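You operate a simulated robot arm through the tools that you are given. There is no shell and no other tool.

You are at the controls of a simulated robot arm. One attempt, no reset.

Task
Release the long mould's clamps from the ends inward, middle one last.
Fine: two stand open already; on each side the outer clamp comes off before the inner one.

It is judged by the outcome, as a careful person would: the job done as asked, and still so three seconds after it is handed in. It fails if anything else is knocked over, pushed out of place, dropped, spilled or broken.

Robot
A 6-joint arm with a two-finger parallel gripper, fixed in place. Base frame: the origin is at the foot of the arm, x ahead of it, y to its left, z up. Units: m, degrees, N and s.
With the tool pointing down near the work surface it reaches from about 0.3 to 0.84 m from the base axis. Its first joint turns from -115.0 to 115.0 degrees. Payload 3.43 kg.
The TCP is the grasp point between the finger pads, 0.034 m short of the fingertips. In the tool frame z runs along the fingers and y along their closing line. The gripper opens to 0.128 m. The fingers are 0.024 m wide and 0.012 m thick; the gripper's body (0.048 by 0.13 m) begins 0.096 m behind the TCP.
Orientation is that of the tool frame in the base frame, as [roll, pitch, yaw] about the fixed x, y, z axes, in that order (R = Rz(yaw) Ry(pitch) Rx(roll)). With the fingers straight down and closing along the base's y, the tool's x points along the base's -x, its y along +y and its z along -z.

Tools
- The arm moves only by the tool play_rows. Its argument "commands" is text: rows parted by semicolons, each of 6 numbers parted by spaces: the shift along the base's x, y, z in units of 300 mm (1.0 is 300 mm), then the turn, a rotation vector about the base's x, y, z in units of 180 degrees (1.0 is 180 degrees). In form: x y z wx wy wz; .... A call has 1 to 20 rows; each row is the pose to reach, as a shift and turn from the pose commanded when the call began. "hand" is the opening, from 0 (shut) to 1 (fully open), set as the call begins (left out, the last holds). A call with a number of a shift or a turn outside -1 to 1 is refused whole. Each row takes 0.2 s and may step no farther than 0.05 m and 8.6 degrees from the row before; otherwise, or with a gripper value out of range, the whole call is refused. A pose out of reach is approached as far as the arm can. The call stops where the force on the tool passes 90 N (or 10 N more than at its start, if that is more) or the arm is blocked; 0.2 s more then pass. Each finger travels about 0.108 m/s and halts on what it meets, pressing with about 45 N; the grip force reading is that of the motor and also rises with nothing between the fingers. The clock runs only during rows and for 0.2 s after the last one: add rows that repeat a pose to give the fingers time. The reply holds the time, the measured pose of the TCP, the force on the tool along the base axes, the opening and the grip force, in the units named above and with some noise, with the torque about the TCP (base axes, N m) and any sound that the robot's microphone picked up, and new pictures: "views" is both (left out), scene, wrist or none.
- Cameras (640 x 400 px; columns grow to the right, rows downward): "scene" is fixed at [0.2208, -0.5002, 1.7962]; the picture's right is [0.64, -0.77, 0.00], its down [-0.66, -0.55, -0.51] and it looks along [0.39, 0.33, -0.86] (base axes); focal length 247 px, centre (320, 200). "wrist" rides on the gripper at [0.076, -0.011, -0.16] in the tool frame; the picture's right is [0.15, 0.99, 0.00], its down [-0.88, 0.13, -0.46] and it looks along [-0.45, 0.07, 0.89] (tool axes); focal length 234 px, centre (320, 200).
- move_column(by): slides the trunk up (or, below 0, down) by that many m; the arm rides with it, the base frame stays. It gives what a move gives, with no picture.
- locate(camera, pixels): there is no depth. For up to 12 entries [column, row, z] of the newest picture of that camera ("zoom" is the newest enlarged one), the place [x, y] in the base frame at which the ray of that pixel passes the height z, good to about 0.002 m. It takes no simulated time.
- inspect(camera, box): a new picture of the part [left, top, right, bottom] of that camera's present view, enlarged. It takes no simulated time.
- close_job(): hands the job in; it is judged then, once.

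Leave the gripper open and the arm clear of the work at the hand-in unless told otherwise.

The tools are called after "Request:" as name(argument=value, ...) on one line, values as JSON. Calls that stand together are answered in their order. play_rows: Moves the arm, as the interface text tells. Its arguments: {"type":"object","properties":{"commands":{"type":"string"},"hand":{"type":"number"},"views":{"type":"string","enum":["both","scene","wrist","none"]}},"required":["commands"]} The other tools are called the same way: move_column (by) slides the trunk up or down; locate (camera, pixels) gives the place at which the rays of pixels pass given heights; inspect (camera, box) takes an enlarged picture of a part of a camera's view; close_job () hands the job in.

At the start:

```text
time: 0.0
tool_pos: [0.4196, 0.2334, 1.3819]
orientation: [-179.9, 0.0, -180.0]
force: [-0.4, 0.1, 0.3]
wrist_torque: [-0.03, -0.02, -0.04]
opening: 0.1282
gripper_force: 0.1
trunk travel left (down, up): [-0.725, 0.065]
```

scene: 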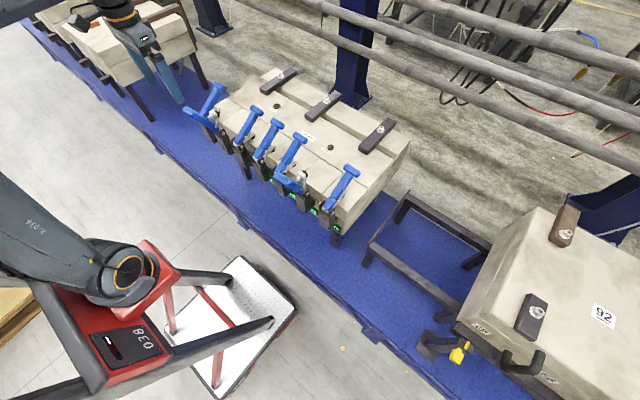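
wrist: 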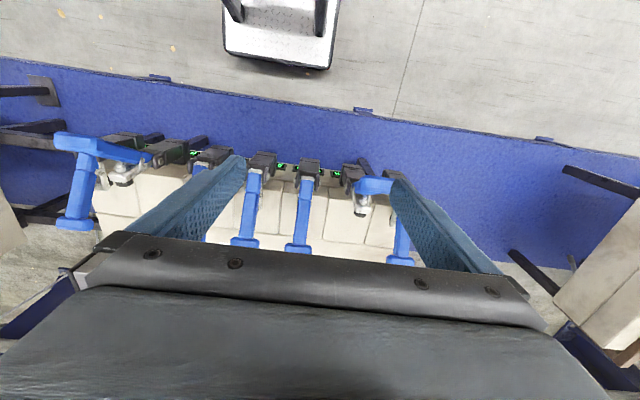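

I see a mould on the blue bench with a row of blue-handled clamps, around pixels (180-350, 80-220) of the scene view. I'll enlarge that part and the wrist view to see which clamps are open.

Request:
inspect(camera="scene", box=[170, 60, 420, 250])

Request:
inspect(camera="wrist", box=[30, 100, 450, 280])

```text
2.11 times, centred on (295, 155) of scene
```

zoom: 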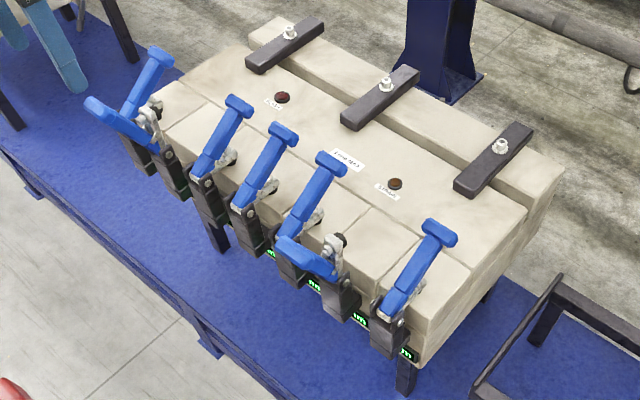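

```text
1.52 times, centred on (240, 190) of wrist
```

zoom: 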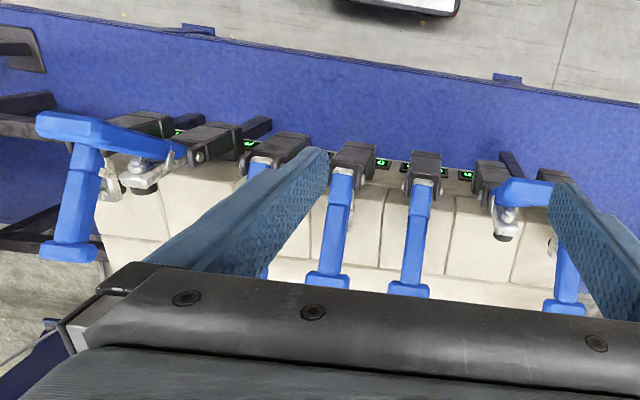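

Seven clamps: from scene left, #1 closed, #2 open (handle hanging toward the front), #3, #4, #5 closed, #6 open, #7 closed. To get their real heights I'll trace the same handle tips from both cameras at several heights.

Request:
locate(camera="scene", pixels=[[219, 86, 0.8], [219, 86, 1.1], [257, 109, 0.8], [257, 109, 1.1], [278, 123, 0.8], [278, 123, 1.1], [300, 136, 0.8], [300, 136, 1.1], [352, 170, 0.8], [352, 170, 1.1]])

Request:
locate(camera="wrist", pixels=[[75.5, 223, 0.8], [75.5, 223, 1.1], [244.6, 243, 0.8], [244.6, 243, 1.1], [298, 248.6, 0.8], [298, 248.6, 1.1], [400.5, 260, 0.8], [400.5, 260, 1.1]])

```text
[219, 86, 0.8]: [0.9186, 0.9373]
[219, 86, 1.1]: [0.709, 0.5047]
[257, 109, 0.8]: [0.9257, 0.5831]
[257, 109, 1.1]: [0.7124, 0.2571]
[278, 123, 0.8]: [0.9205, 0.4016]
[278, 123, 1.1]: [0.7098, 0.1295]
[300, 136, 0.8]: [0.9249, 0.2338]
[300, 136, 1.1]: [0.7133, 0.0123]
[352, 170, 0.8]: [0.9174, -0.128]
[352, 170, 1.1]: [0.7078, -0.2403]
```

```text
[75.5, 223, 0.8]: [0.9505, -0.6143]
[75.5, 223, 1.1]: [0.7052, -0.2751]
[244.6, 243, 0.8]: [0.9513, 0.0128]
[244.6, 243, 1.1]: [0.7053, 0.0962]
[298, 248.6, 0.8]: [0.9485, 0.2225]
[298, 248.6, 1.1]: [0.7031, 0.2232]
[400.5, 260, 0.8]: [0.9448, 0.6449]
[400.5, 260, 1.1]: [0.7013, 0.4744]
```

The closed handle tips come out near z ≈ 1.13, x ≈ 0.69, at y ≈ 0.46, 0.22, 0.10, -0.01, -0.25 (about 0.118 m apart). I'll look closer at open and closed clamps to understand the mechanism.

Request:
inspect(camera="scene", box=[260, 120, 360, 240])

Request:
inspect(camera="scene", box=[175, 70, 285, 180])

Request:
inspect(camera="wrist", box=[40, 110, 220, 260])

Request:
inspect(camera="wrist", box=[220, 130, 440, 280])

```text
3.33 times, centred on (310, 180) of scene
```

zoom: 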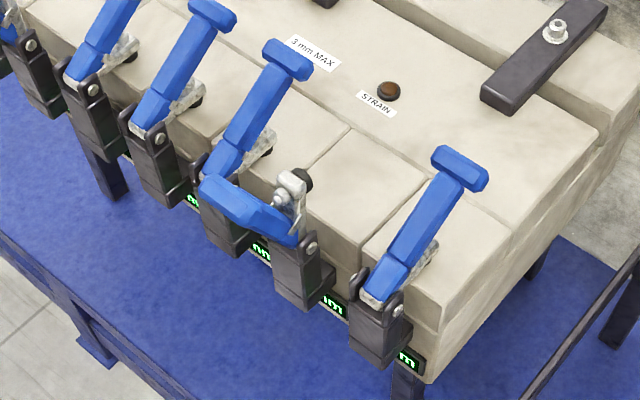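

```text
3.64 times, centred on (230, 125) of scene
```

zoom: 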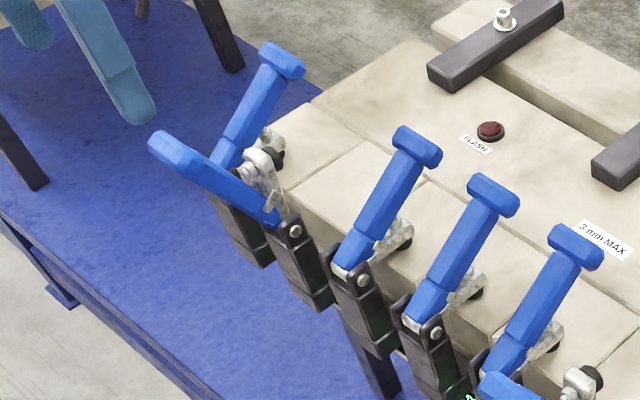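

```text
2.67 times, centred on (130, 185) of wrist
```

zoom: 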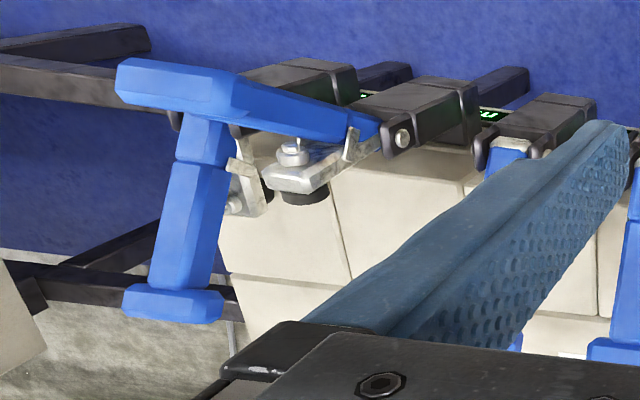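

```text
2.67 times, centred on (330, 205) of wrist
```

zoom: 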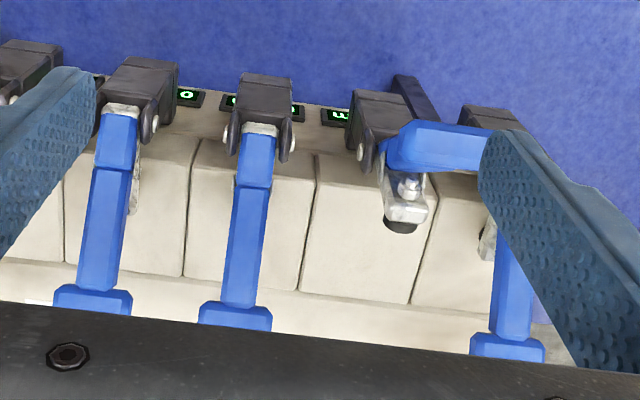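

Open clamps have their handles swung up and back toward the robot; closed ones lean away over the mould. I'll triangulate the pivots and the open handle tips.

Request:
locate(camera="scene", pixels=[[277.6, 176.4, 1.0], [277.6, 176.4, 1.2], [238.2, 142, 0.9], [238.2, 142, 1.1], [241.5, 147, 0.9], [241.5, 147, 1.1], [262, 162, 0.9], [262, 162, 1.1], [187.4, 110, 1.0], [187.4, 110, 1.2]])

Request:
locate(camera="wrist", pixels=[[77.6, 143.8, 1.0], [77.6, 143.8, 1.2], [58.8, 140, 1.0], [58.8, 140, 1.2], [255, 171, 0.9], [255, 171, 1.1], [306.8, 178.8, 0.9], [306.8, 178.8, 1.1], [266.3, 176.2, 0.9], [266.3, 176.2, 1.1]])

```text
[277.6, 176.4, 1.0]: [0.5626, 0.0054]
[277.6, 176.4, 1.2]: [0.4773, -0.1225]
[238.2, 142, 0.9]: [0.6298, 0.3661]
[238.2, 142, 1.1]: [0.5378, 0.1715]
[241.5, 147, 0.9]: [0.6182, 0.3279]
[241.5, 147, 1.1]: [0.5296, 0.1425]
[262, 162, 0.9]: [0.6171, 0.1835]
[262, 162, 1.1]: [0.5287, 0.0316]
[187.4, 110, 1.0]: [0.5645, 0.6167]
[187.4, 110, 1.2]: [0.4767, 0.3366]
```

```text
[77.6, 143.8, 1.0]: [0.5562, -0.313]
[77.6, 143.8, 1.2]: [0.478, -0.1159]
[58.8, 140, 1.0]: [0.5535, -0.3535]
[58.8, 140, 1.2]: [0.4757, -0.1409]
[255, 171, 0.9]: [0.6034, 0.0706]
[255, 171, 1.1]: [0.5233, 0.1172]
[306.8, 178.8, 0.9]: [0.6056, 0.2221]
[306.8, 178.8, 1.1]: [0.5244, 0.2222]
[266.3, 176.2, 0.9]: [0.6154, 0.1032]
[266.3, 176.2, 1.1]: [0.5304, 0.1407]
```

The open tips are at about (0.48, y, 1.20), the closed tips at (0.69, y, 1.13), and the pivots near (0.56, y, 1.03). So each handle swings about 80° up and back toward the robot. My plan is to grip the T-bar by its ends and follow that arc. I'll first hover high near clamp #1 (y ≈ 0.46) for a closer look.

Request:
play_rows(commands="0.054 0.094 -0.02 0 0 0; 0.108 0.188 -0.04 0 0 0; 0.162 0.282 -0.06 0 0 0; 0.217 0.377 -0.08 0 0 0; 0.271 0.471 -0.1 0 0 0; 0.325 0.565 -0.125 0 0 0; 0.379 0.659 -0.145 0 0 0; 0.433 0.753 -0.167 0 0 0; 0.433 0.753 -0.167 0 0 0", hand=0.8)

```text
time: 2.0
tool_pos: [0.5496, 0.4608, 1.3325]
orientation: [-180.0, 0.1, 180.0]
force: [-1.2, -0.3, -0.8]
wrist_torque: [-0.02, 0.02, -0.01]
opening: 0.1026
gripper_force: 0.0
trunk travel left (down, up): [-0.725, 0.065]
```

scene: 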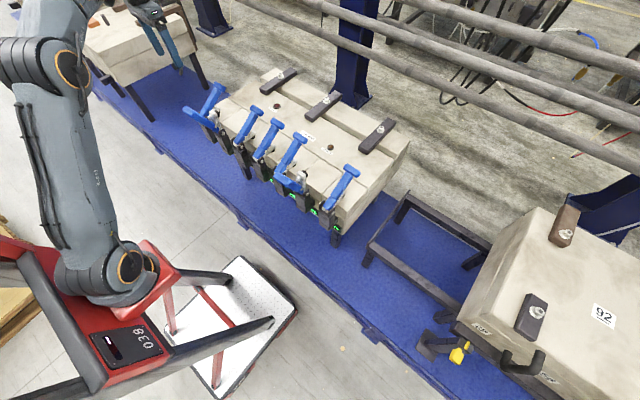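
wrist: 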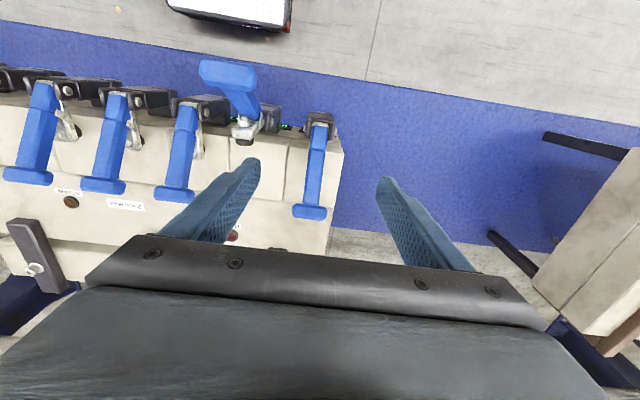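

Clamp #1's handle is at about (317, 165) with its T-bar at (309, 212) in the wrist view, between the fingers. I'll zoom in and locate.

Request:
inspect(camera="wrist", box=[230, 90, 390, 240])

Request:
locate(camera="wrist", pixels=[[309, 212, 1.13], [309, 212, 1.11], [293, 211, 1.13], [326, 213, 1.13], [319, 122, 1.04], [319, 122, 1.06], [240, 75, 1.2], [175, 193, 1.13], [103, 185, 1.13], [28, 176, 1.13]])

```text
2.67 times, centred on (310, 165) of wrist
```

zoom: 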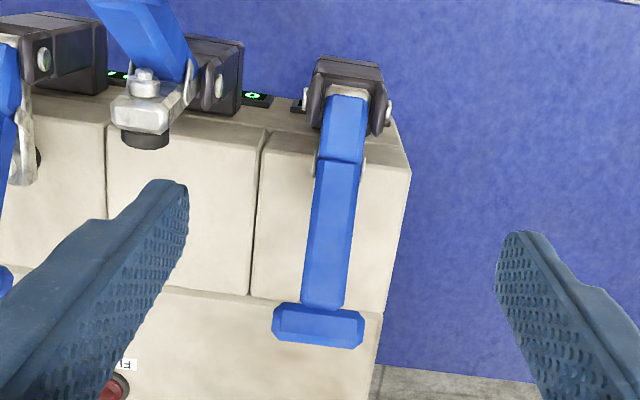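

```text
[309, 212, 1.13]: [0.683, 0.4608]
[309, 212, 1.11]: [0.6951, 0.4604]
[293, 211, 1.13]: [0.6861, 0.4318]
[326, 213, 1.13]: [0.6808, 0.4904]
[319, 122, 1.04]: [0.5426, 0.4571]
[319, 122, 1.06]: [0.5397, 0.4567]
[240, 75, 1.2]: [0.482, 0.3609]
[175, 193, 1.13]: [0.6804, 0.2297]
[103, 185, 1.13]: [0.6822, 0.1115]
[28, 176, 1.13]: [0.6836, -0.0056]
```

T-bar #1 is about 0.06 m wide, centred at (0.685, 0.461, 1.13). To pin down the pivot, I'll take a highly magnified look at clamps #6 and #7 in the scene view.

Request:
inspect(camera="scene", box=[270, 155, 360, 230])

Request:
inspect(camera="wrist", box=[280, 100, 360, 150])

```text
5.33 times, centred on (315, 192) of scene
```

zoom: 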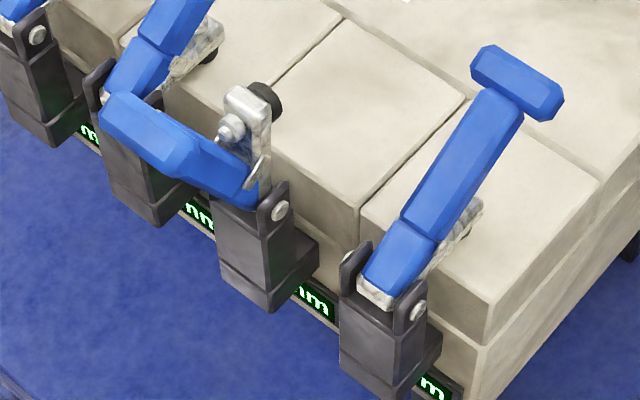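

```text
8.00 times, centred on (320, 125) of wrist
```

zoom: 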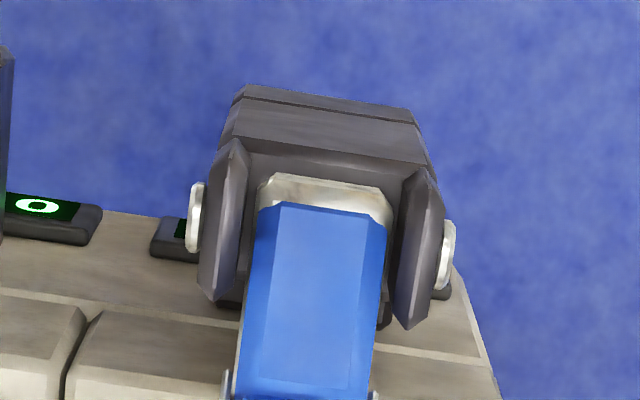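

The clamp pin ends are visible: #7 at scene (333.4, 212.6), #6 at (307.7, 193.9), and #1's pin ends in the wrist view at (304.5, 127.2) and (335.8, 131.9). I'll locate these at candidate heights. The gauges also read in mm, and a label says "3 mm MAX", so order matters.

Request:
locate(camera="scene", pixels=[[333.4, 212.6, 1.02], [333.4, 212.6, 1.06], [307.7, 193.9, 1.02], [307.7, 193.9, 1.06], [277.6, 176.4, 1.2]])

Request:
locate(camera="wrist", pixels=[[304.5, 127.2, 1.02], [304.5, 127.2, 1.06], [335.8, 131.9, 1.02], [335.8, 131.9, 1.06]])

Request:
inspect(camera="scene", box=[280, 190, 350, 235])

Request:
inspect(camera="wrist", box=[180, 100, 310, 150])

```text
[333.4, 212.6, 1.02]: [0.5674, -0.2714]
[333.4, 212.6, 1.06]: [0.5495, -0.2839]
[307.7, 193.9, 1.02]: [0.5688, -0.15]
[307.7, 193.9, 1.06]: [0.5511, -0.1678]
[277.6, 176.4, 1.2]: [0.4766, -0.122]
```

```text
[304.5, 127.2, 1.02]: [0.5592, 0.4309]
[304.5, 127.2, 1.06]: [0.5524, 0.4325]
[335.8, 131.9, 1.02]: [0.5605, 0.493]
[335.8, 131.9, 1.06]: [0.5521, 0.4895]
```

```text
8.89 times, centred on (315, 212) of scene
```

zoom: 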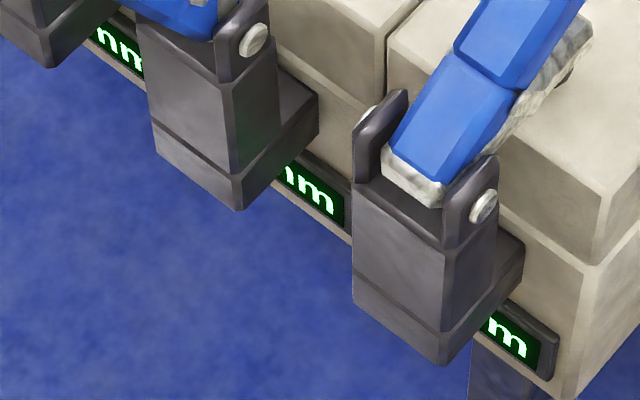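

```text
4.92 times, centred on (245, 125) of wrist
```

zoom: 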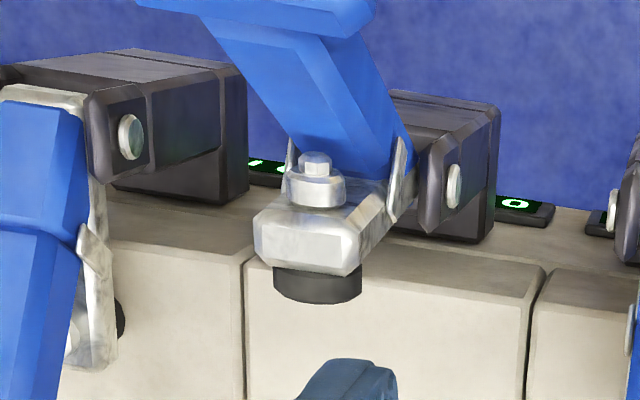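

The pin comes out at about (0.555, y, 1.049). So T-bar radius is about 0.157 m, running from about 32° closed to about 117° open. I'll tilt the tool 30° (palm toward the robot) and move to a pre-grasp point 0.1 m short of T-bar #1.

Request:
play_rows(commands="0.049 0 -0.063 0 -0.0278 0; 0.098 0 -0.126 0 -0.0556 0; 0.147 0 -0.189 0 -0.0833 0; 0.196 0 -0.252 0 -0.1111 0; 0.244 0 -0.315 0 -0.1389 0; 0.293 0 -0.378 0 -0.1667 0; 0.293 0 -0.378 0 -0.1667 0", hand=0.8)

```text
time: 3.6
tool_pos: [0.6366, 0.4599, 1.219]
orientation: [179.9, 30.1, 180.0]
force: [0.4, 0.2, -0.3]
wrist_torque: [0.04, -0.01, 0.04]
opening: 0.1024
gripper_force: 0.0
trunk travel left (down, up): [-0.725, 0.065]
```

scene: 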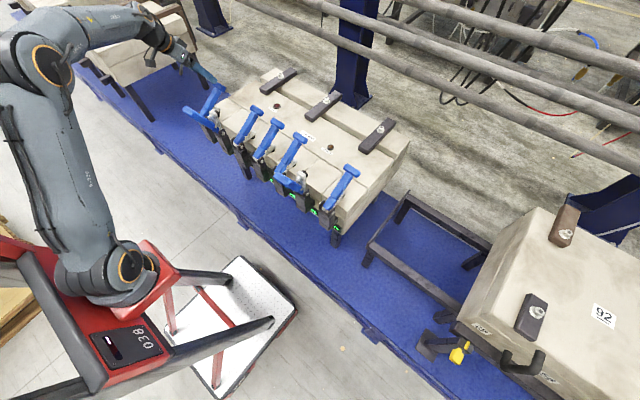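
wrist: 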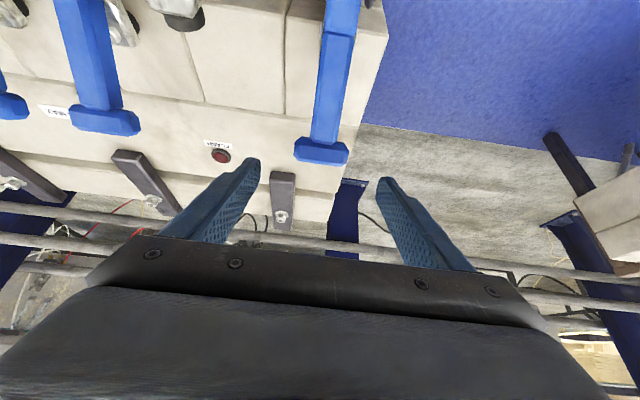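

The tilt reached cleanly. T-bar #1 now sits at (321, 151) in the wrist view. I'll check its position from here.

Request:
inspect(camera="wrist", box=[240, 60, 400, 200])

Request:
locate(camera="wrist", pixels=[[321, 151, 1.13], [321, 151, 1.14], [294, 149, 1.13], [349, 152, 1.13]])

```text
2.86 times, centred on (320, 130) of wrist
```

zoom: 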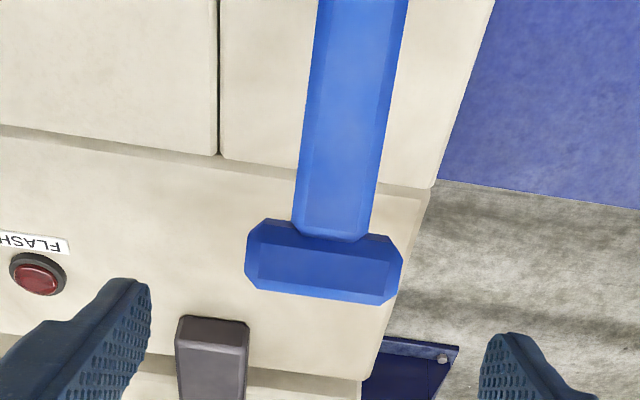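

```text
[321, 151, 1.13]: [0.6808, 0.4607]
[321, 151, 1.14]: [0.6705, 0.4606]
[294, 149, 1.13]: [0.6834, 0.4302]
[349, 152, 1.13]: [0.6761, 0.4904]
```

T-bar #1's centre is about (0.688, 0.461, 1.12), the mould top is near z = 1.00, and the fingers straddle the T-bar with about 2 cm on each side. I'll advance along the tool axis to it, still open.

Request:
play_rows(commands="0.034 0.001 -0.066 0 0 0; 0.068 0.001 -0.132 0 0 0; 0.102 0.002 -0.197 0 0 0; 0.136 0.003 -0.263 0 0 0; 0.17 0.003 -0.329 0 0 0; 0.17 0.003 -0.329 0 0 0", hand=0.8)

```text
time: 5.0
tool_pos: [0.6885, 0.4597, 1.1204]
orientation: [180.0, 30.0, 179.9]
force: [-0.3, 0.0, -0.8]
wrist_torque: [-0.03, 0.04, 0.0]
opening: 0.1022
gripper_force: 0.0
trunk travel left (down, up): [-0.725, 0.065]
```

scene: 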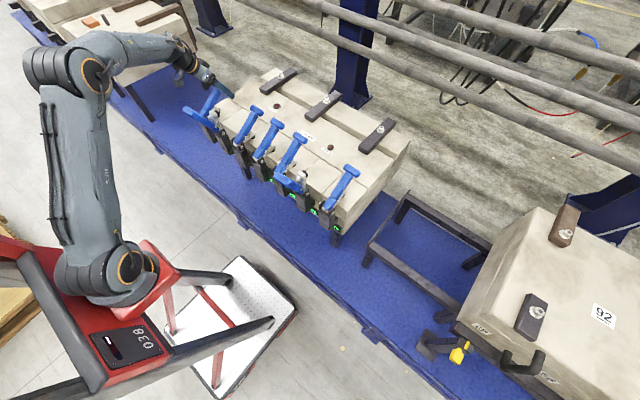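
wrist: 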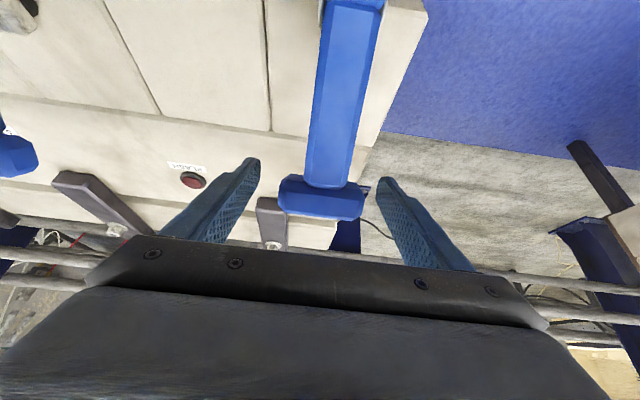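

The T-bar sits at (321, 197), right where the TCP projects (319, 193), evenly between the fingers. Closing on its ends.

Request:
play_rows(commands="0 0 0 0 0 0; 0 0 0 0 0 0; 0 0 0 0 0 0; 0 0 0 0 0 0", hand=0)

```text
time: 6.0
tool_pos: [0.6878, 0.4607, 1.1208]
orientation: [179.9, 29.9, 180.0]
force: [3.9, 8.4, -2.5]
wrist_torque: [0.91, -0.43, 0.11]
opening: 0.0623
gripper_force: 45.1
trunk travel left (down, up): [-0.725, 0.065]
```

scene: 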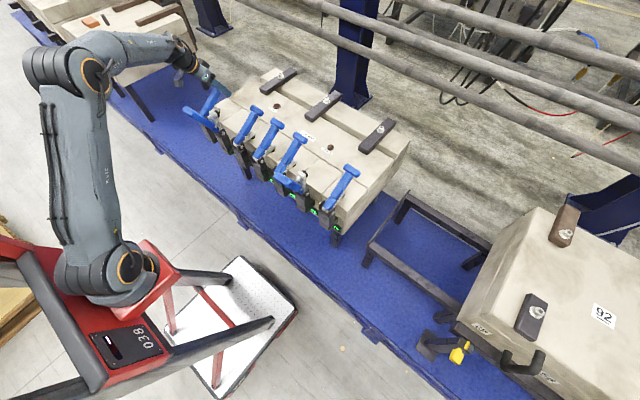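
wrist: 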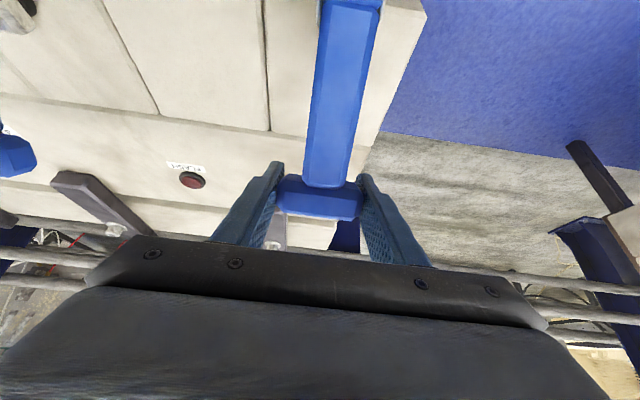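

Gripped at 0.0623 m opening (the T-bar width), 45 N. Now the first part of the arc: three rows taking the handle about 15° up and back, then I'll check force.

Request:
play_rows(commands="-0.0223 0.001 0.038 0 0 0; -0.048 0.001 0.0737 0 0 0; -0.0767 0.001 0.107 0 0 0", hand=0)

```text
time: 6.8
tool_pos: [0.6637, 0.4605, 1.151]
orientation: [-179.8, 29.7, -179.9]
force: [-8.3, 7.6, -20.9]
wrist_torque: [1.49, -1.34, -0.87]
opening: 0.0621
gripper_force: 45.0
trunk travel left (down, up): [-0.725, 0.065]
```

scene: 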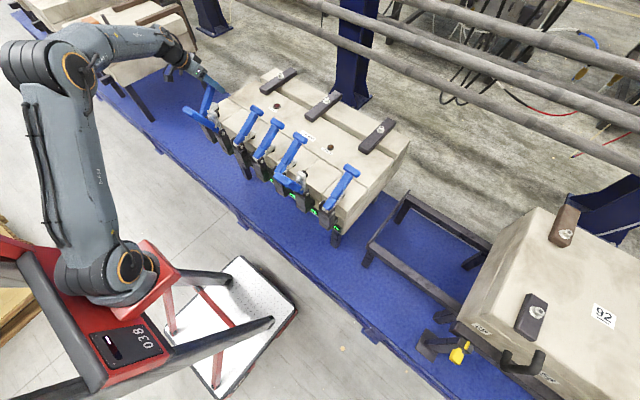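
wrist: 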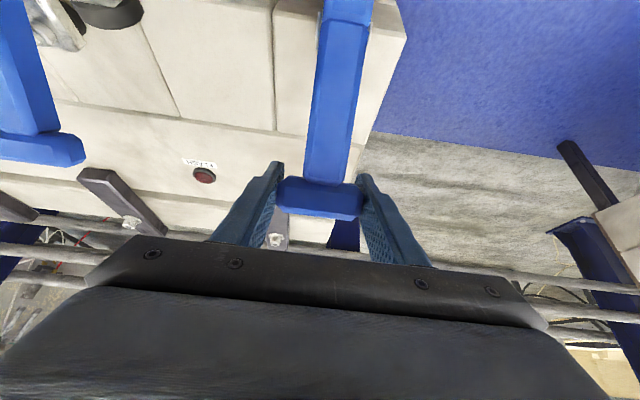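

The handle is following: tangential resistance is about 10 N and there's a roughly 20 N inward pull, so my radius is slightly large. I'll continue to about 68° with the radius trimmed 2.4 mm.

Request:
play_rows(commands="-0.037 0.001 0.025 0 0 0; -0.0703 0.002 0.0523 0 0 0; -0.1063 0.002 0.0767 0 0 0; -0.144 0.002 0.098 0 0 0; -0.1837 0.002 0.1157 0 0 0", hand=0)

```text
time: 8.0
tool_pos: [0.6114, 0.4615, 1.1847]
orientation: [-179.8, 29.8, 180.0]
force: [-4.5, -2.8, -33.6]
wrist_torque: [0.77, -1.45, -0.29]
opening: 0.0618
gripper_force: 45.5
trunk travel left (down, up): [-0.725, 0.065]
```

scene: 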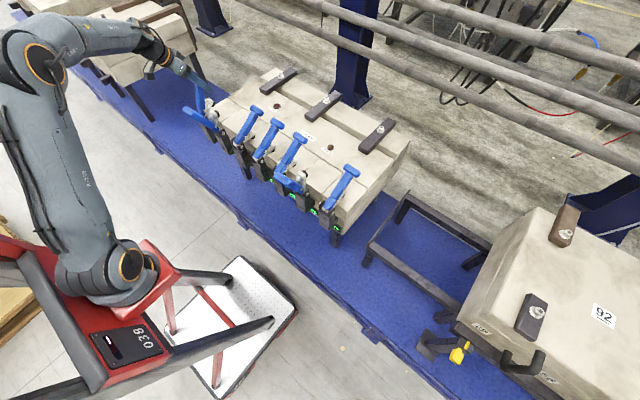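
wrist: 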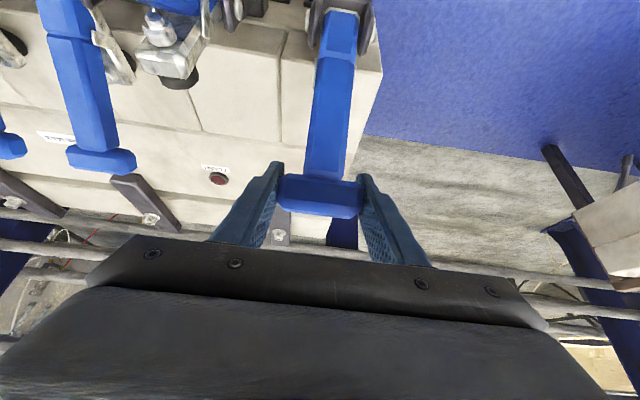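

Radial pull grew to 33 N. The measured points fit a circle with pivot ≈ (0.555, 1.039) and radius 0.156, so I'll follow that corrected arc through about 93°.

Request:
play_rows(commands="-0.0497 0 0.008 0 0 0; -0.103 0 0.0193 0 0 0; -0.157 0 0.025 0 0 0; -0.2117 0 0.025 0 0 0", hand=0)

```text
time: 9.0
tool_pos: [0.5485, 0.461, 1.1946]
orientation: [-179.9, 29.9, 180.0]
force: [9.0, -4.0, -20.2]
wrist_torque: [-0.03, -1.47, 0.09]
opening: 0.0617
gripper_force: 44.7
trunk travel left (down, up): [-0.725, 0.065]
```

scene: 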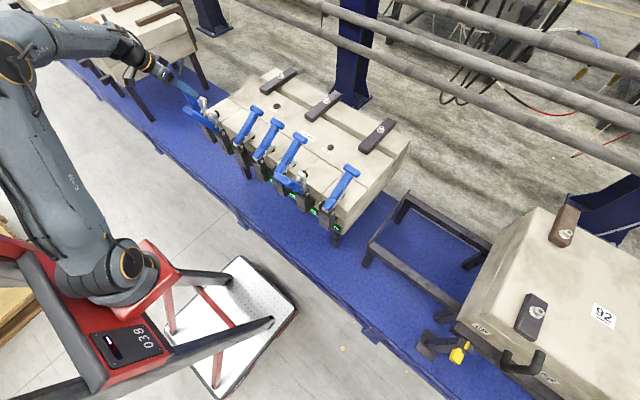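
wrist: 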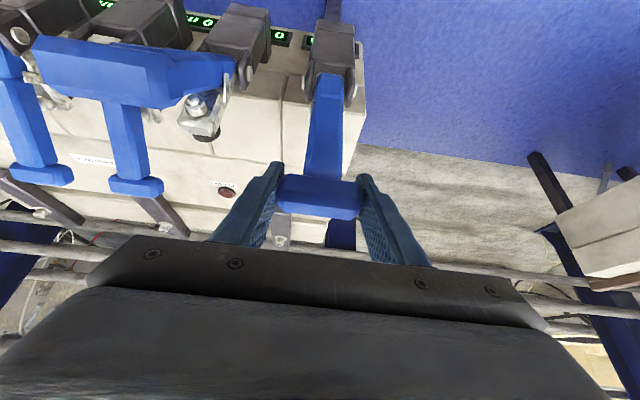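

Going well: about 9 N resistance and 20 N radial. Continuing to about 111°.

Request:
play_rows(commands="-0.0533 0 -0.009 0 0 0; -0.1063 0 -0.0203 0 0 0; -0.1577 0 -0.037 0 0 0", hand=0)

```text
time: 9.8
tool_pos: [0.4993, 0.461, 1.1851]
orientation: [-179.9, 30.0, 179.9]
force: [13.1, -10.2, -5.7]
wrist_torque: [0.05, -1.69, 0.14]
opening: 0.0618
gripper_force: 44.7
trunk travel left (down, up): [-0.725, 0.065]
```

scene: 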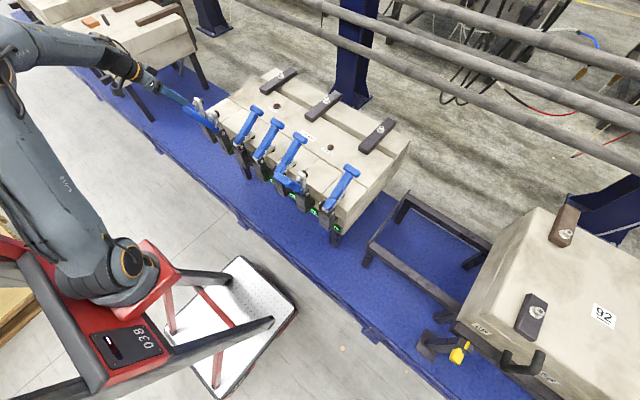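
wrist: 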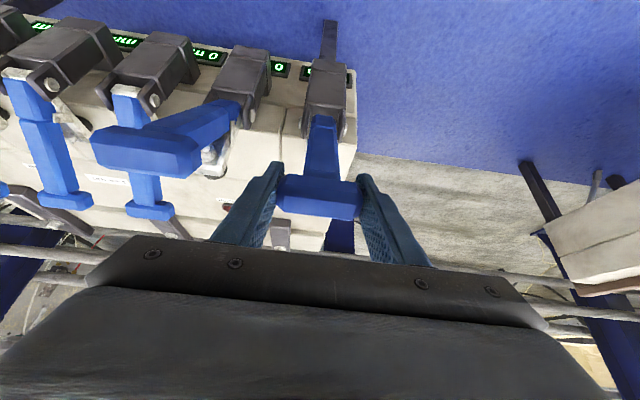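

The T-bar is now at (0.499, 1.185), and comparing with #2's T-bar at (145, 150), #2 is swung somewhat further. I'll continue to about 117°.

Request:
play_rows(commands="-0.025 0 -0.0095 0 0 0; -0.0503 0 -0.0203 0 0 0; -0.0503 0 -0.0203 0 0 0", hand=0)

Request:
inspect(camera="scene", box=[165, 70, 275, 160])

```text
time: 10.6
tool_pos: [0.4838, 0.4608, 1.1775]
orientation: [-179.9, 29.9, -180.0]
force: [12.6, -11.3, -7.1]
wrist_torque: [0.83, -1.56, 0.56]
opening: 0.0619
gripper_force: 44.9
trunk travel left (down, up): [-0.725, 0.065]
```

scene: 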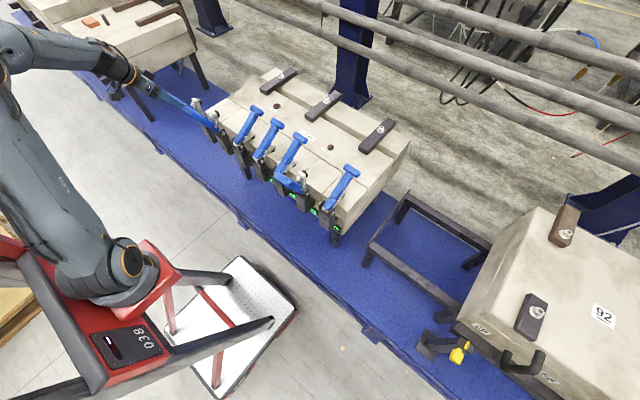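
wrist: 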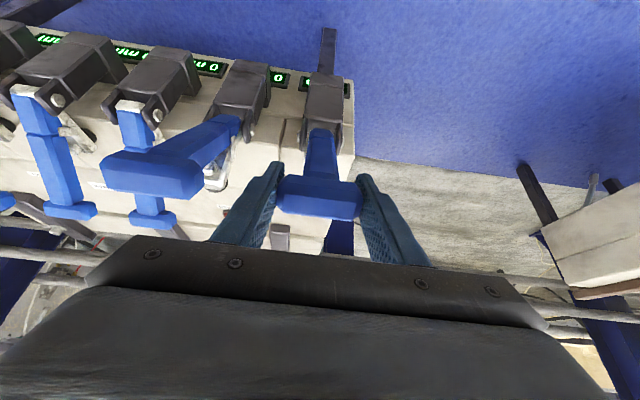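

```text
4.44 times, centred on (220, 115) of scene
```

zoom: 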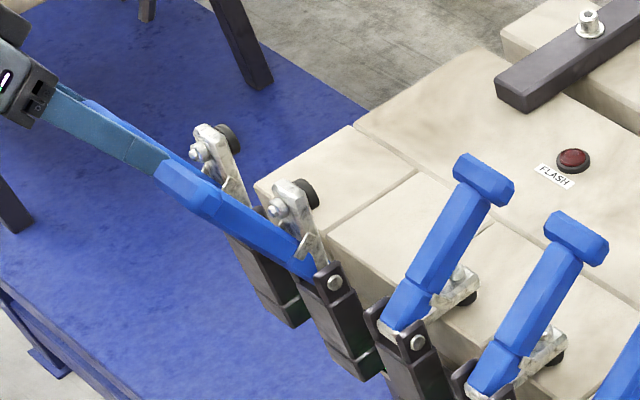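

Clamp #1's arm now stands up parallel to #2's. I'll compare T-bar positions of #1 and #2 in the wrist view.

Request:
locate(camera="wrist", pixels=[[153, 172, 1.16], [153, 172, 1.18], [153, 172, 1.2], [319, 197, 1.16], [319, 197, 1.18], [319, 197, 1.2]])

Request:
inspect(camera="wrist", box=[90, 50, 370, 230])

```text
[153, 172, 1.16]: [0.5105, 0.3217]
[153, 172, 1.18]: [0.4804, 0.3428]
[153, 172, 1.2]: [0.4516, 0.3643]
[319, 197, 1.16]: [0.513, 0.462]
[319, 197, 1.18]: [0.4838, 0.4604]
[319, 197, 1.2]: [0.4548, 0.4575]
```

```text
2.22 times, centred on (230, 140) of wrist
```

zoom: 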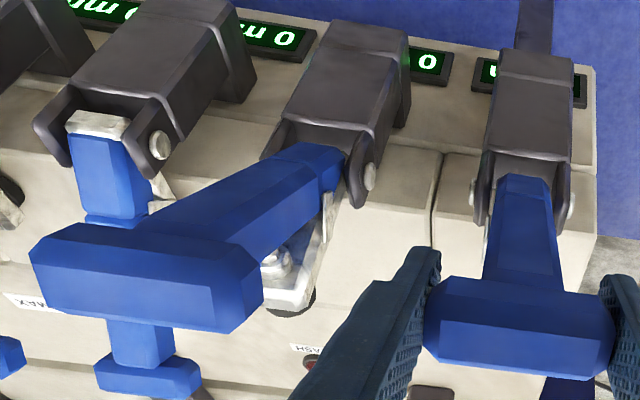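

#2's T-bar is at (0.480, 0.343, 1.18) and mine at (0.484, 0.460, 1.18), so about 1° short. I'll nudge the last bit, then open the fingers to 0.8 in place.

Request:
play_rows(commands="-0.016 0 -0.0087 0 0 0; -0.016 0 -0.0087 0 0 0", hand=0, views="none")

Request:
play_rows(commands="0 0 0 0 0 0; 0 0 0 0 0 0; 0 0 0 0 0 0", hand=0.75)

```text
time: 11.2
tool_pos: [0.4831, 0.4611, 1.1766]
orientation: [179.8, 30.2, 179.9]
force: [45.9, -5.7, 13.7]
wrist_torque: [-1.76, -0.61, -0.18]
opening: 0.0619
gripper_force: 44.7
trunk travel left (down, up): [-0.725, 0.065]
```

```text
time: 12.0
tool_pos: [0.4793, 0.463, 1.1754]
orientation: [-179.9, 30.1, -180.0]
force: [-0.5, 0.8, 0.4]
wrist_torque: [0.02, 0.01, -0.03]
opening: 0.0961
gripper_force: 0.0
trunk travel left (down, up): [-0.725, 0.065]
```

scene: 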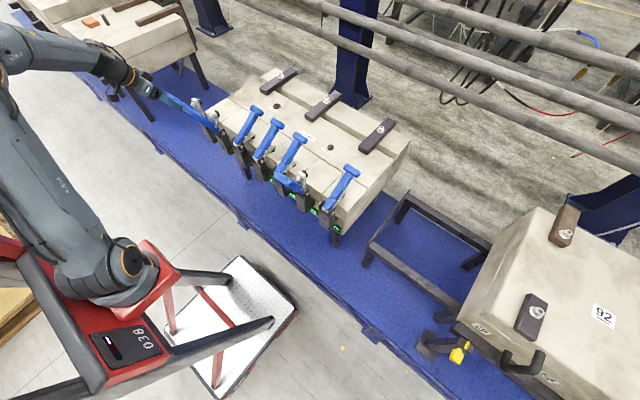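
wrist: 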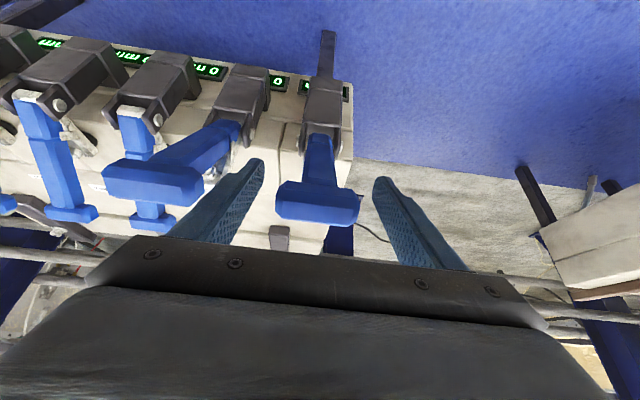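

The handle hit its open stop at 117° (46 N), and after release it stays open at (318, 205) next to #2. The force is back to zero. I'll retreat along the tool axis and start traversing toward clamp #7.

Request:
play_rows(commands="-0.05 0 0.087 0 0 0; -0.1 0 0.173 0 0 0; -0.15 0 0.26 0 0 0; -0.2 0 0.347 0 0 0; -0.15 -0.1 0.45 0 0 0; -0.1 -0.22 0.5 0 0 0; -0.05 -0.35 0.5 0 0 0; 0 -0.48 0.5 0 0 0; 0.05 -0.61 0.5 0 0 0; 0.1 -0.74 0.5 0 0 0; 0.1 -0.87 0.5 0 0 0; 0.1 -1.0 0.5 0 0 0", hand=0.75)

Request:
inspect(camera="scene", box=[165, 70, 275, 160])

```text
time: 14.6
tool_pos: [0.5101, 0.1605, 1.3241]
orientation: [-179.9, 30.0, 180.0]
force: [-0.3, 0.4, 0.3]
wrist_torque: [-0.03, 0.03, -0.04]
opening: 0.0958
gripper_force: 0.1
trunk travel left (down, up): [-0.725, 0.065]
```

scene: 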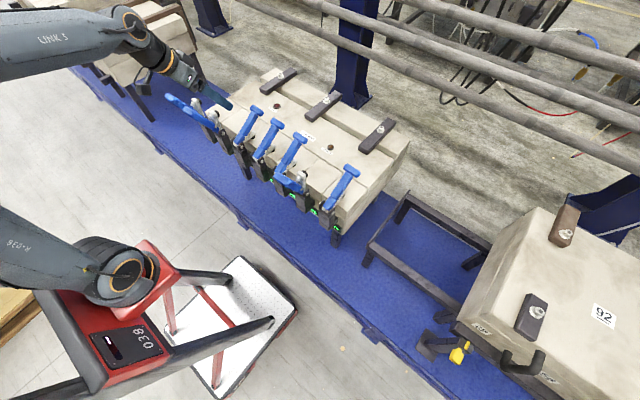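
wrist: 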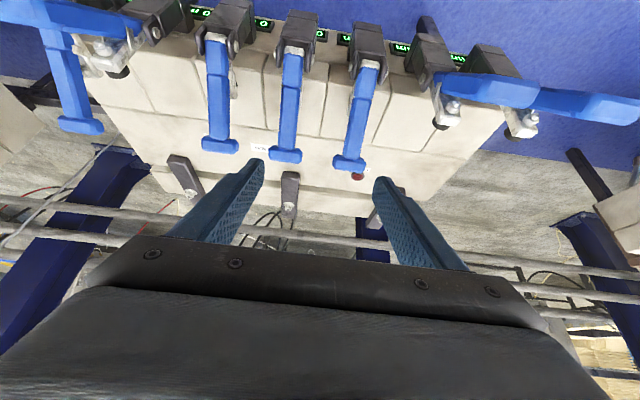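

```text
4.44 times, centred on (220, 115) of scene
```

zoom: 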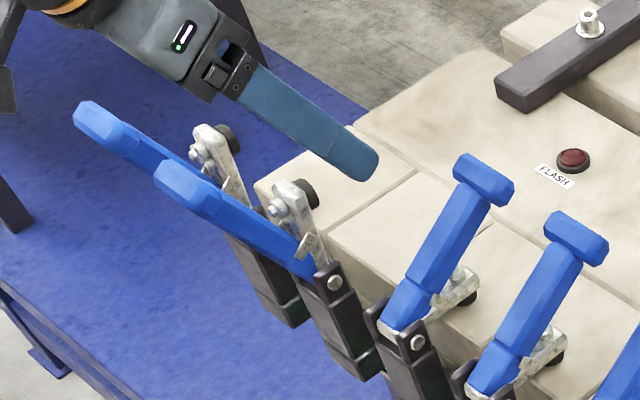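

Clamps #1 and #2 are open in matching posture. I'll record T-bar positions of the others from this view, then continue across to #7.

Request:
locate(camera="wrist", pixels=[[349, 162, 1.125], [285, 155, 1.125], [220, 145, 1.125], [80, 126, 1.125]])

Request:
play_rows(commands="0 -0.12 0 0 0 0; 0 -0.25 0 0 0 0; 0 -0.38 0 0 0 0; 0 -0.51 0 0 0 0; 0 -0.64 0 0 0 0; 0 -0.77 0 0 0 0; 0 -0.89 0 0 0 0; 0 -1.0 0 0 0 0", hand=0.75, views="wrist")

```text
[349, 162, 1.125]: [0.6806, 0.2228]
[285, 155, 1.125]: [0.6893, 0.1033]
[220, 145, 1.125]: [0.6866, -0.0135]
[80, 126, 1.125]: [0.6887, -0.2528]
```

```text
time: 16.4
tool_pos: [0.5112, -0.1373, 1.3245]
orientation: [180.0, 30.1, 180.0]
force: [0.2, 0.0, -0.2]
wrist_torque: [-0.03, 0.01, 0.01]
opening: 0.0959
gripper_force: 0.1
trunk travel left (down, up): [-0.725, 0.065]
```

wrist: 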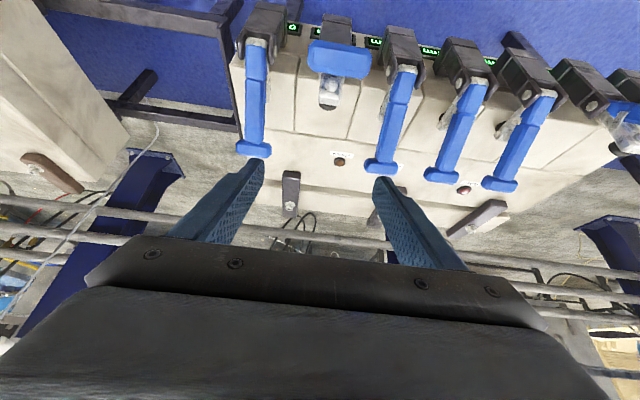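

Now over #6: #7's T-bar is at (254, 150), #5 at (381, 167), #4 at (441, 176), #3 at (499, 185). Locating again for y.

Request:
locate(camera="wrist", pixels=[[254, 150, 1.125], [381, 167, 1.125], [441, 176, 1.125], [499, 185, 1.125]])

Request:
play_rows(commands="0.07 -0.1 -0.06 0 0 0; 0.14 -0.2 -0.12 0 0 0; 0.22 -0.3 -0.18 0 0 0; 0.3 -0.36 -0.25 0 0 0; 0.37 -0.37 -0.3 0 0 0; 0.4 -0.37 -0.35 0 0 0; 0.4 -0.37 -0.35 0 0 0", hand=0.8, views="wrist")

```text
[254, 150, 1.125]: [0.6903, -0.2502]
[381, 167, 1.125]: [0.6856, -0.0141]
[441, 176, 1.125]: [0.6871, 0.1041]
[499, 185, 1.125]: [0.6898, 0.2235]
```

```text
time: 18.0
tool_pos: [0.629, -0.2499, 1.2208]
orientation: [-180.0, 30.0, 180.0]
force: [-0.3, 0.6, 0.6]
wrist_torque: [-0.01, 0.02, 0.03]
opening: 0.1025
gripper_force: 0.0
trunk travel left (down, up): [-0.725, 0.065]
```

wrist: 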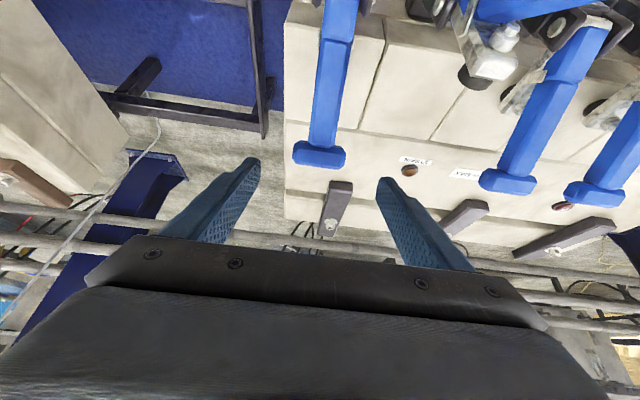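

T-bar #7 is at (320, 155), centred. Check its position, then advance.

Request:
locate(camera="wrist", pixels=[[320, 155, 1.125], [293, 153, 1.125], [347, 157, 1.125]])

Request:
inspect(camera="wrist", box=[250, 60, 410, 200])

```text
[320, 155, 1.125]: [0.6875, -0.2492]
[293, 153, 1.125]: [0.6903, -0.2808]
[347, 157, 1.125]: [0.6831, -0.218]
```

```text
2.86 times, centred on (330, 130) of wrist
```

zoom: 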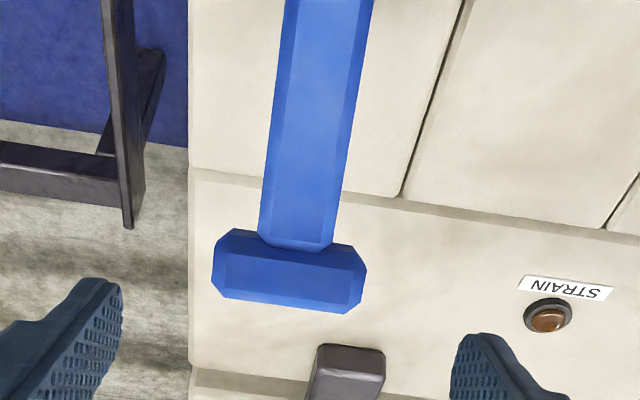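

T-bar #7's centre is at (0.688, -0.250). Advancing along the tool axis, then closing.

Request:
play_rows(commands="0.039 0 -0.066 0 0 0; 0.078 0 -0.133 0 0 0; 0.118 0.001 -0.199 0 0 0; 0.157 0.001 -0.266 0 0 0; 0.196 0.001 -0.332 0 0 0; 0.196 0.001 -0.332 0 0 0", hand=0.8, views="wrist")

Request:
play_rows(commands="0 0 0 0 0 0; 0 0 0 0 0 0; 0 0 0 0 0 0; 0 0 0 0 0 0", hand=0, views="wrist")

```text
time: 19.4
tool_pos: [0.6877, -0.2502, 1.1207]
orientation: [-180.0, 29.9, 180.0]
force: [0.1, -0.2, -0.7]
wrist_torque: [0.0, 0.01, -0.04]
opening: 0.1022
gripper_force: 0.0
trunk travel left (down, up): [-0.725, 0.065]
```

wrist: 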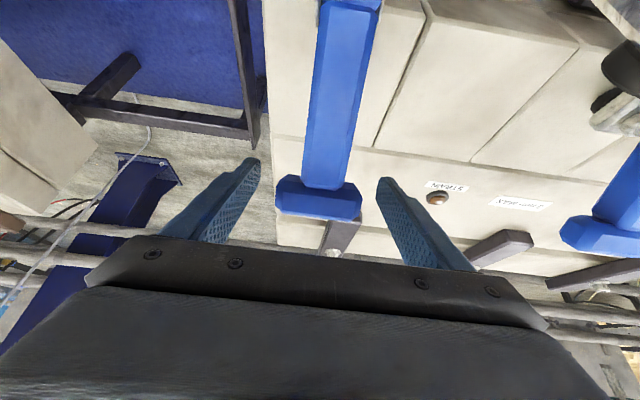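

```text
time: 20.4
tool_pos: [0.6872, -0.2522, 1.1198]
orientation: [-180.0, 30.1, 179.9]
force: [1.6, -4.0, -1.7]
wrist_torque: [-0.56, -0.31, -0.03]
opening: 0.0619
gripper_force: 44.6
trunk travel left (down, up): [-0.725, 0.065]
```

wrist: 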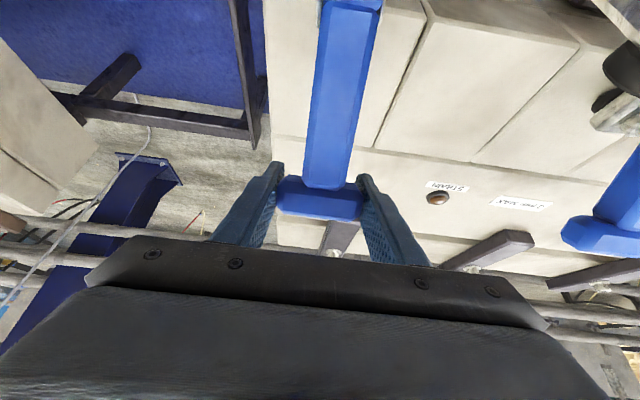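

T-bar #7 is gripped (0.0619 m, 44.6 N) with little side load. I'll follow the refined arc, first half to about 73°.

Request:
play_rows(commands="-0.0293 0 0.0413 0 0 0; -0.0643 0 0.083 0 0 0; -0.1037 0 0.1207 0 0 0; -0.1463 0 0.1543 0 0 0; -0.1927 0 0.183 0 0 0; -0.2413 0 0.207 0 0 0; -0.2927 0 0.2257 0 0 0", hand=0, views="both")

```text
time: 22.0
tool_pos: [0.6011, -0.2513, 1.1854]
orientation: [179.9, 30.0, 179.9]
force: [-1.1, -15.0, -22.5]
wrist_torque: [-0.16, -1.16, 0.1]
opening: 0.062
gripper_force: 45.0
trunk travel left (down, up): [-0.725, 0.065]
```

scene: 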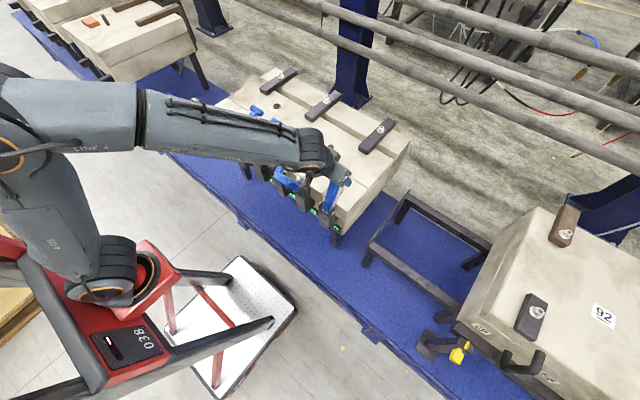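
wrist: 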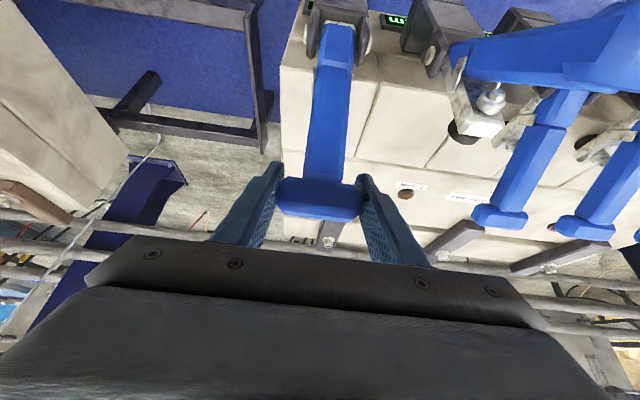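

The handle follows with a modest load (-22 N radial, -15 N sideways). I'll trim y and z by about 1 mm and continue to 109°.

Request:
play_rows(commands="-0.0526 -0.003 0.009 0 0 0; -0.1066 -0.004 0.0166 0 0 0; -0.161 -0.004 0.0186 0 0 0; -0.2153 -0.004 0.0146 0 0 0; -0.269 -0.004 0.0063 0 0 0; -0.3213 -0.004 -0.0077 0 0 0", hand=0, views="both")

```text
time: 23.4
tool_pos: [0.5067, -0.2513, 1.1857]
orientation: [179.9, 29.9, 179.9]
force: [14.4, 7.4, -23.9]
wrist_torque: [0.09, -1.26, -0.19]
opening: 0.0618
gripper_force: 44.9
trunk travel left (down, up): [-0.725, 0.065]
```

scene: 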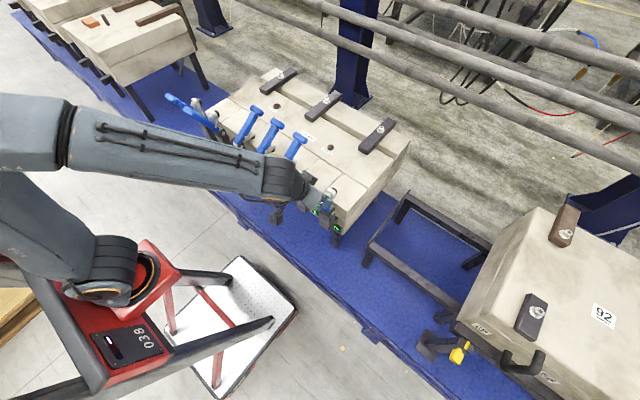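
wrist: 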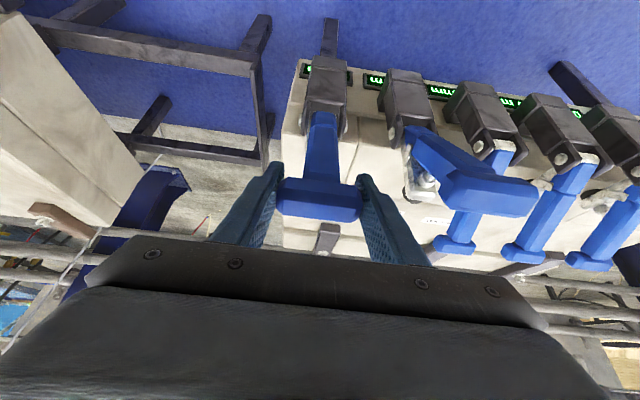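

Load is fine. Final bit to the open stop at about 118°.

Request:
play_rows(commands="-0.0255 0 -0.0105 0 0 0; -0.0503 0 -0.0213 0 0 0; -0.0747 0 -0.0347 0 0 0; -0.0747 0 -0.0347 0 0 0", hand=0, views="wrist")

```text
time: 24.4
tool_pos: [0.4823, -0.2498, 1.1772]
orientation: [-180.0, 30.0, 179.9]
force: [13.6, 8.1, -5.1]
wrist_torque: [0.56, -1.51, 0.01]
opening: 0.0619
gripper_force: 45.1
trunk travel left (down, up): [-0.725, 0.065]
```

wrist: 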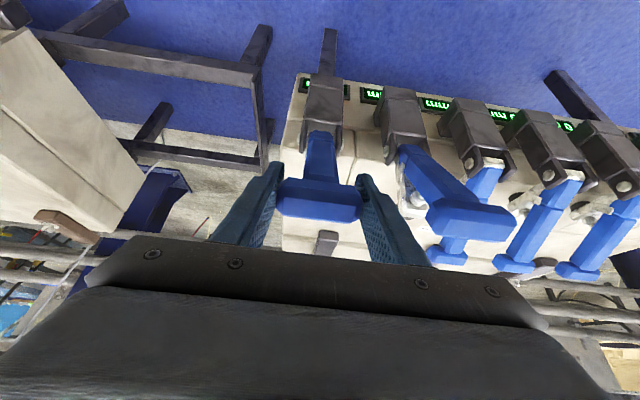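

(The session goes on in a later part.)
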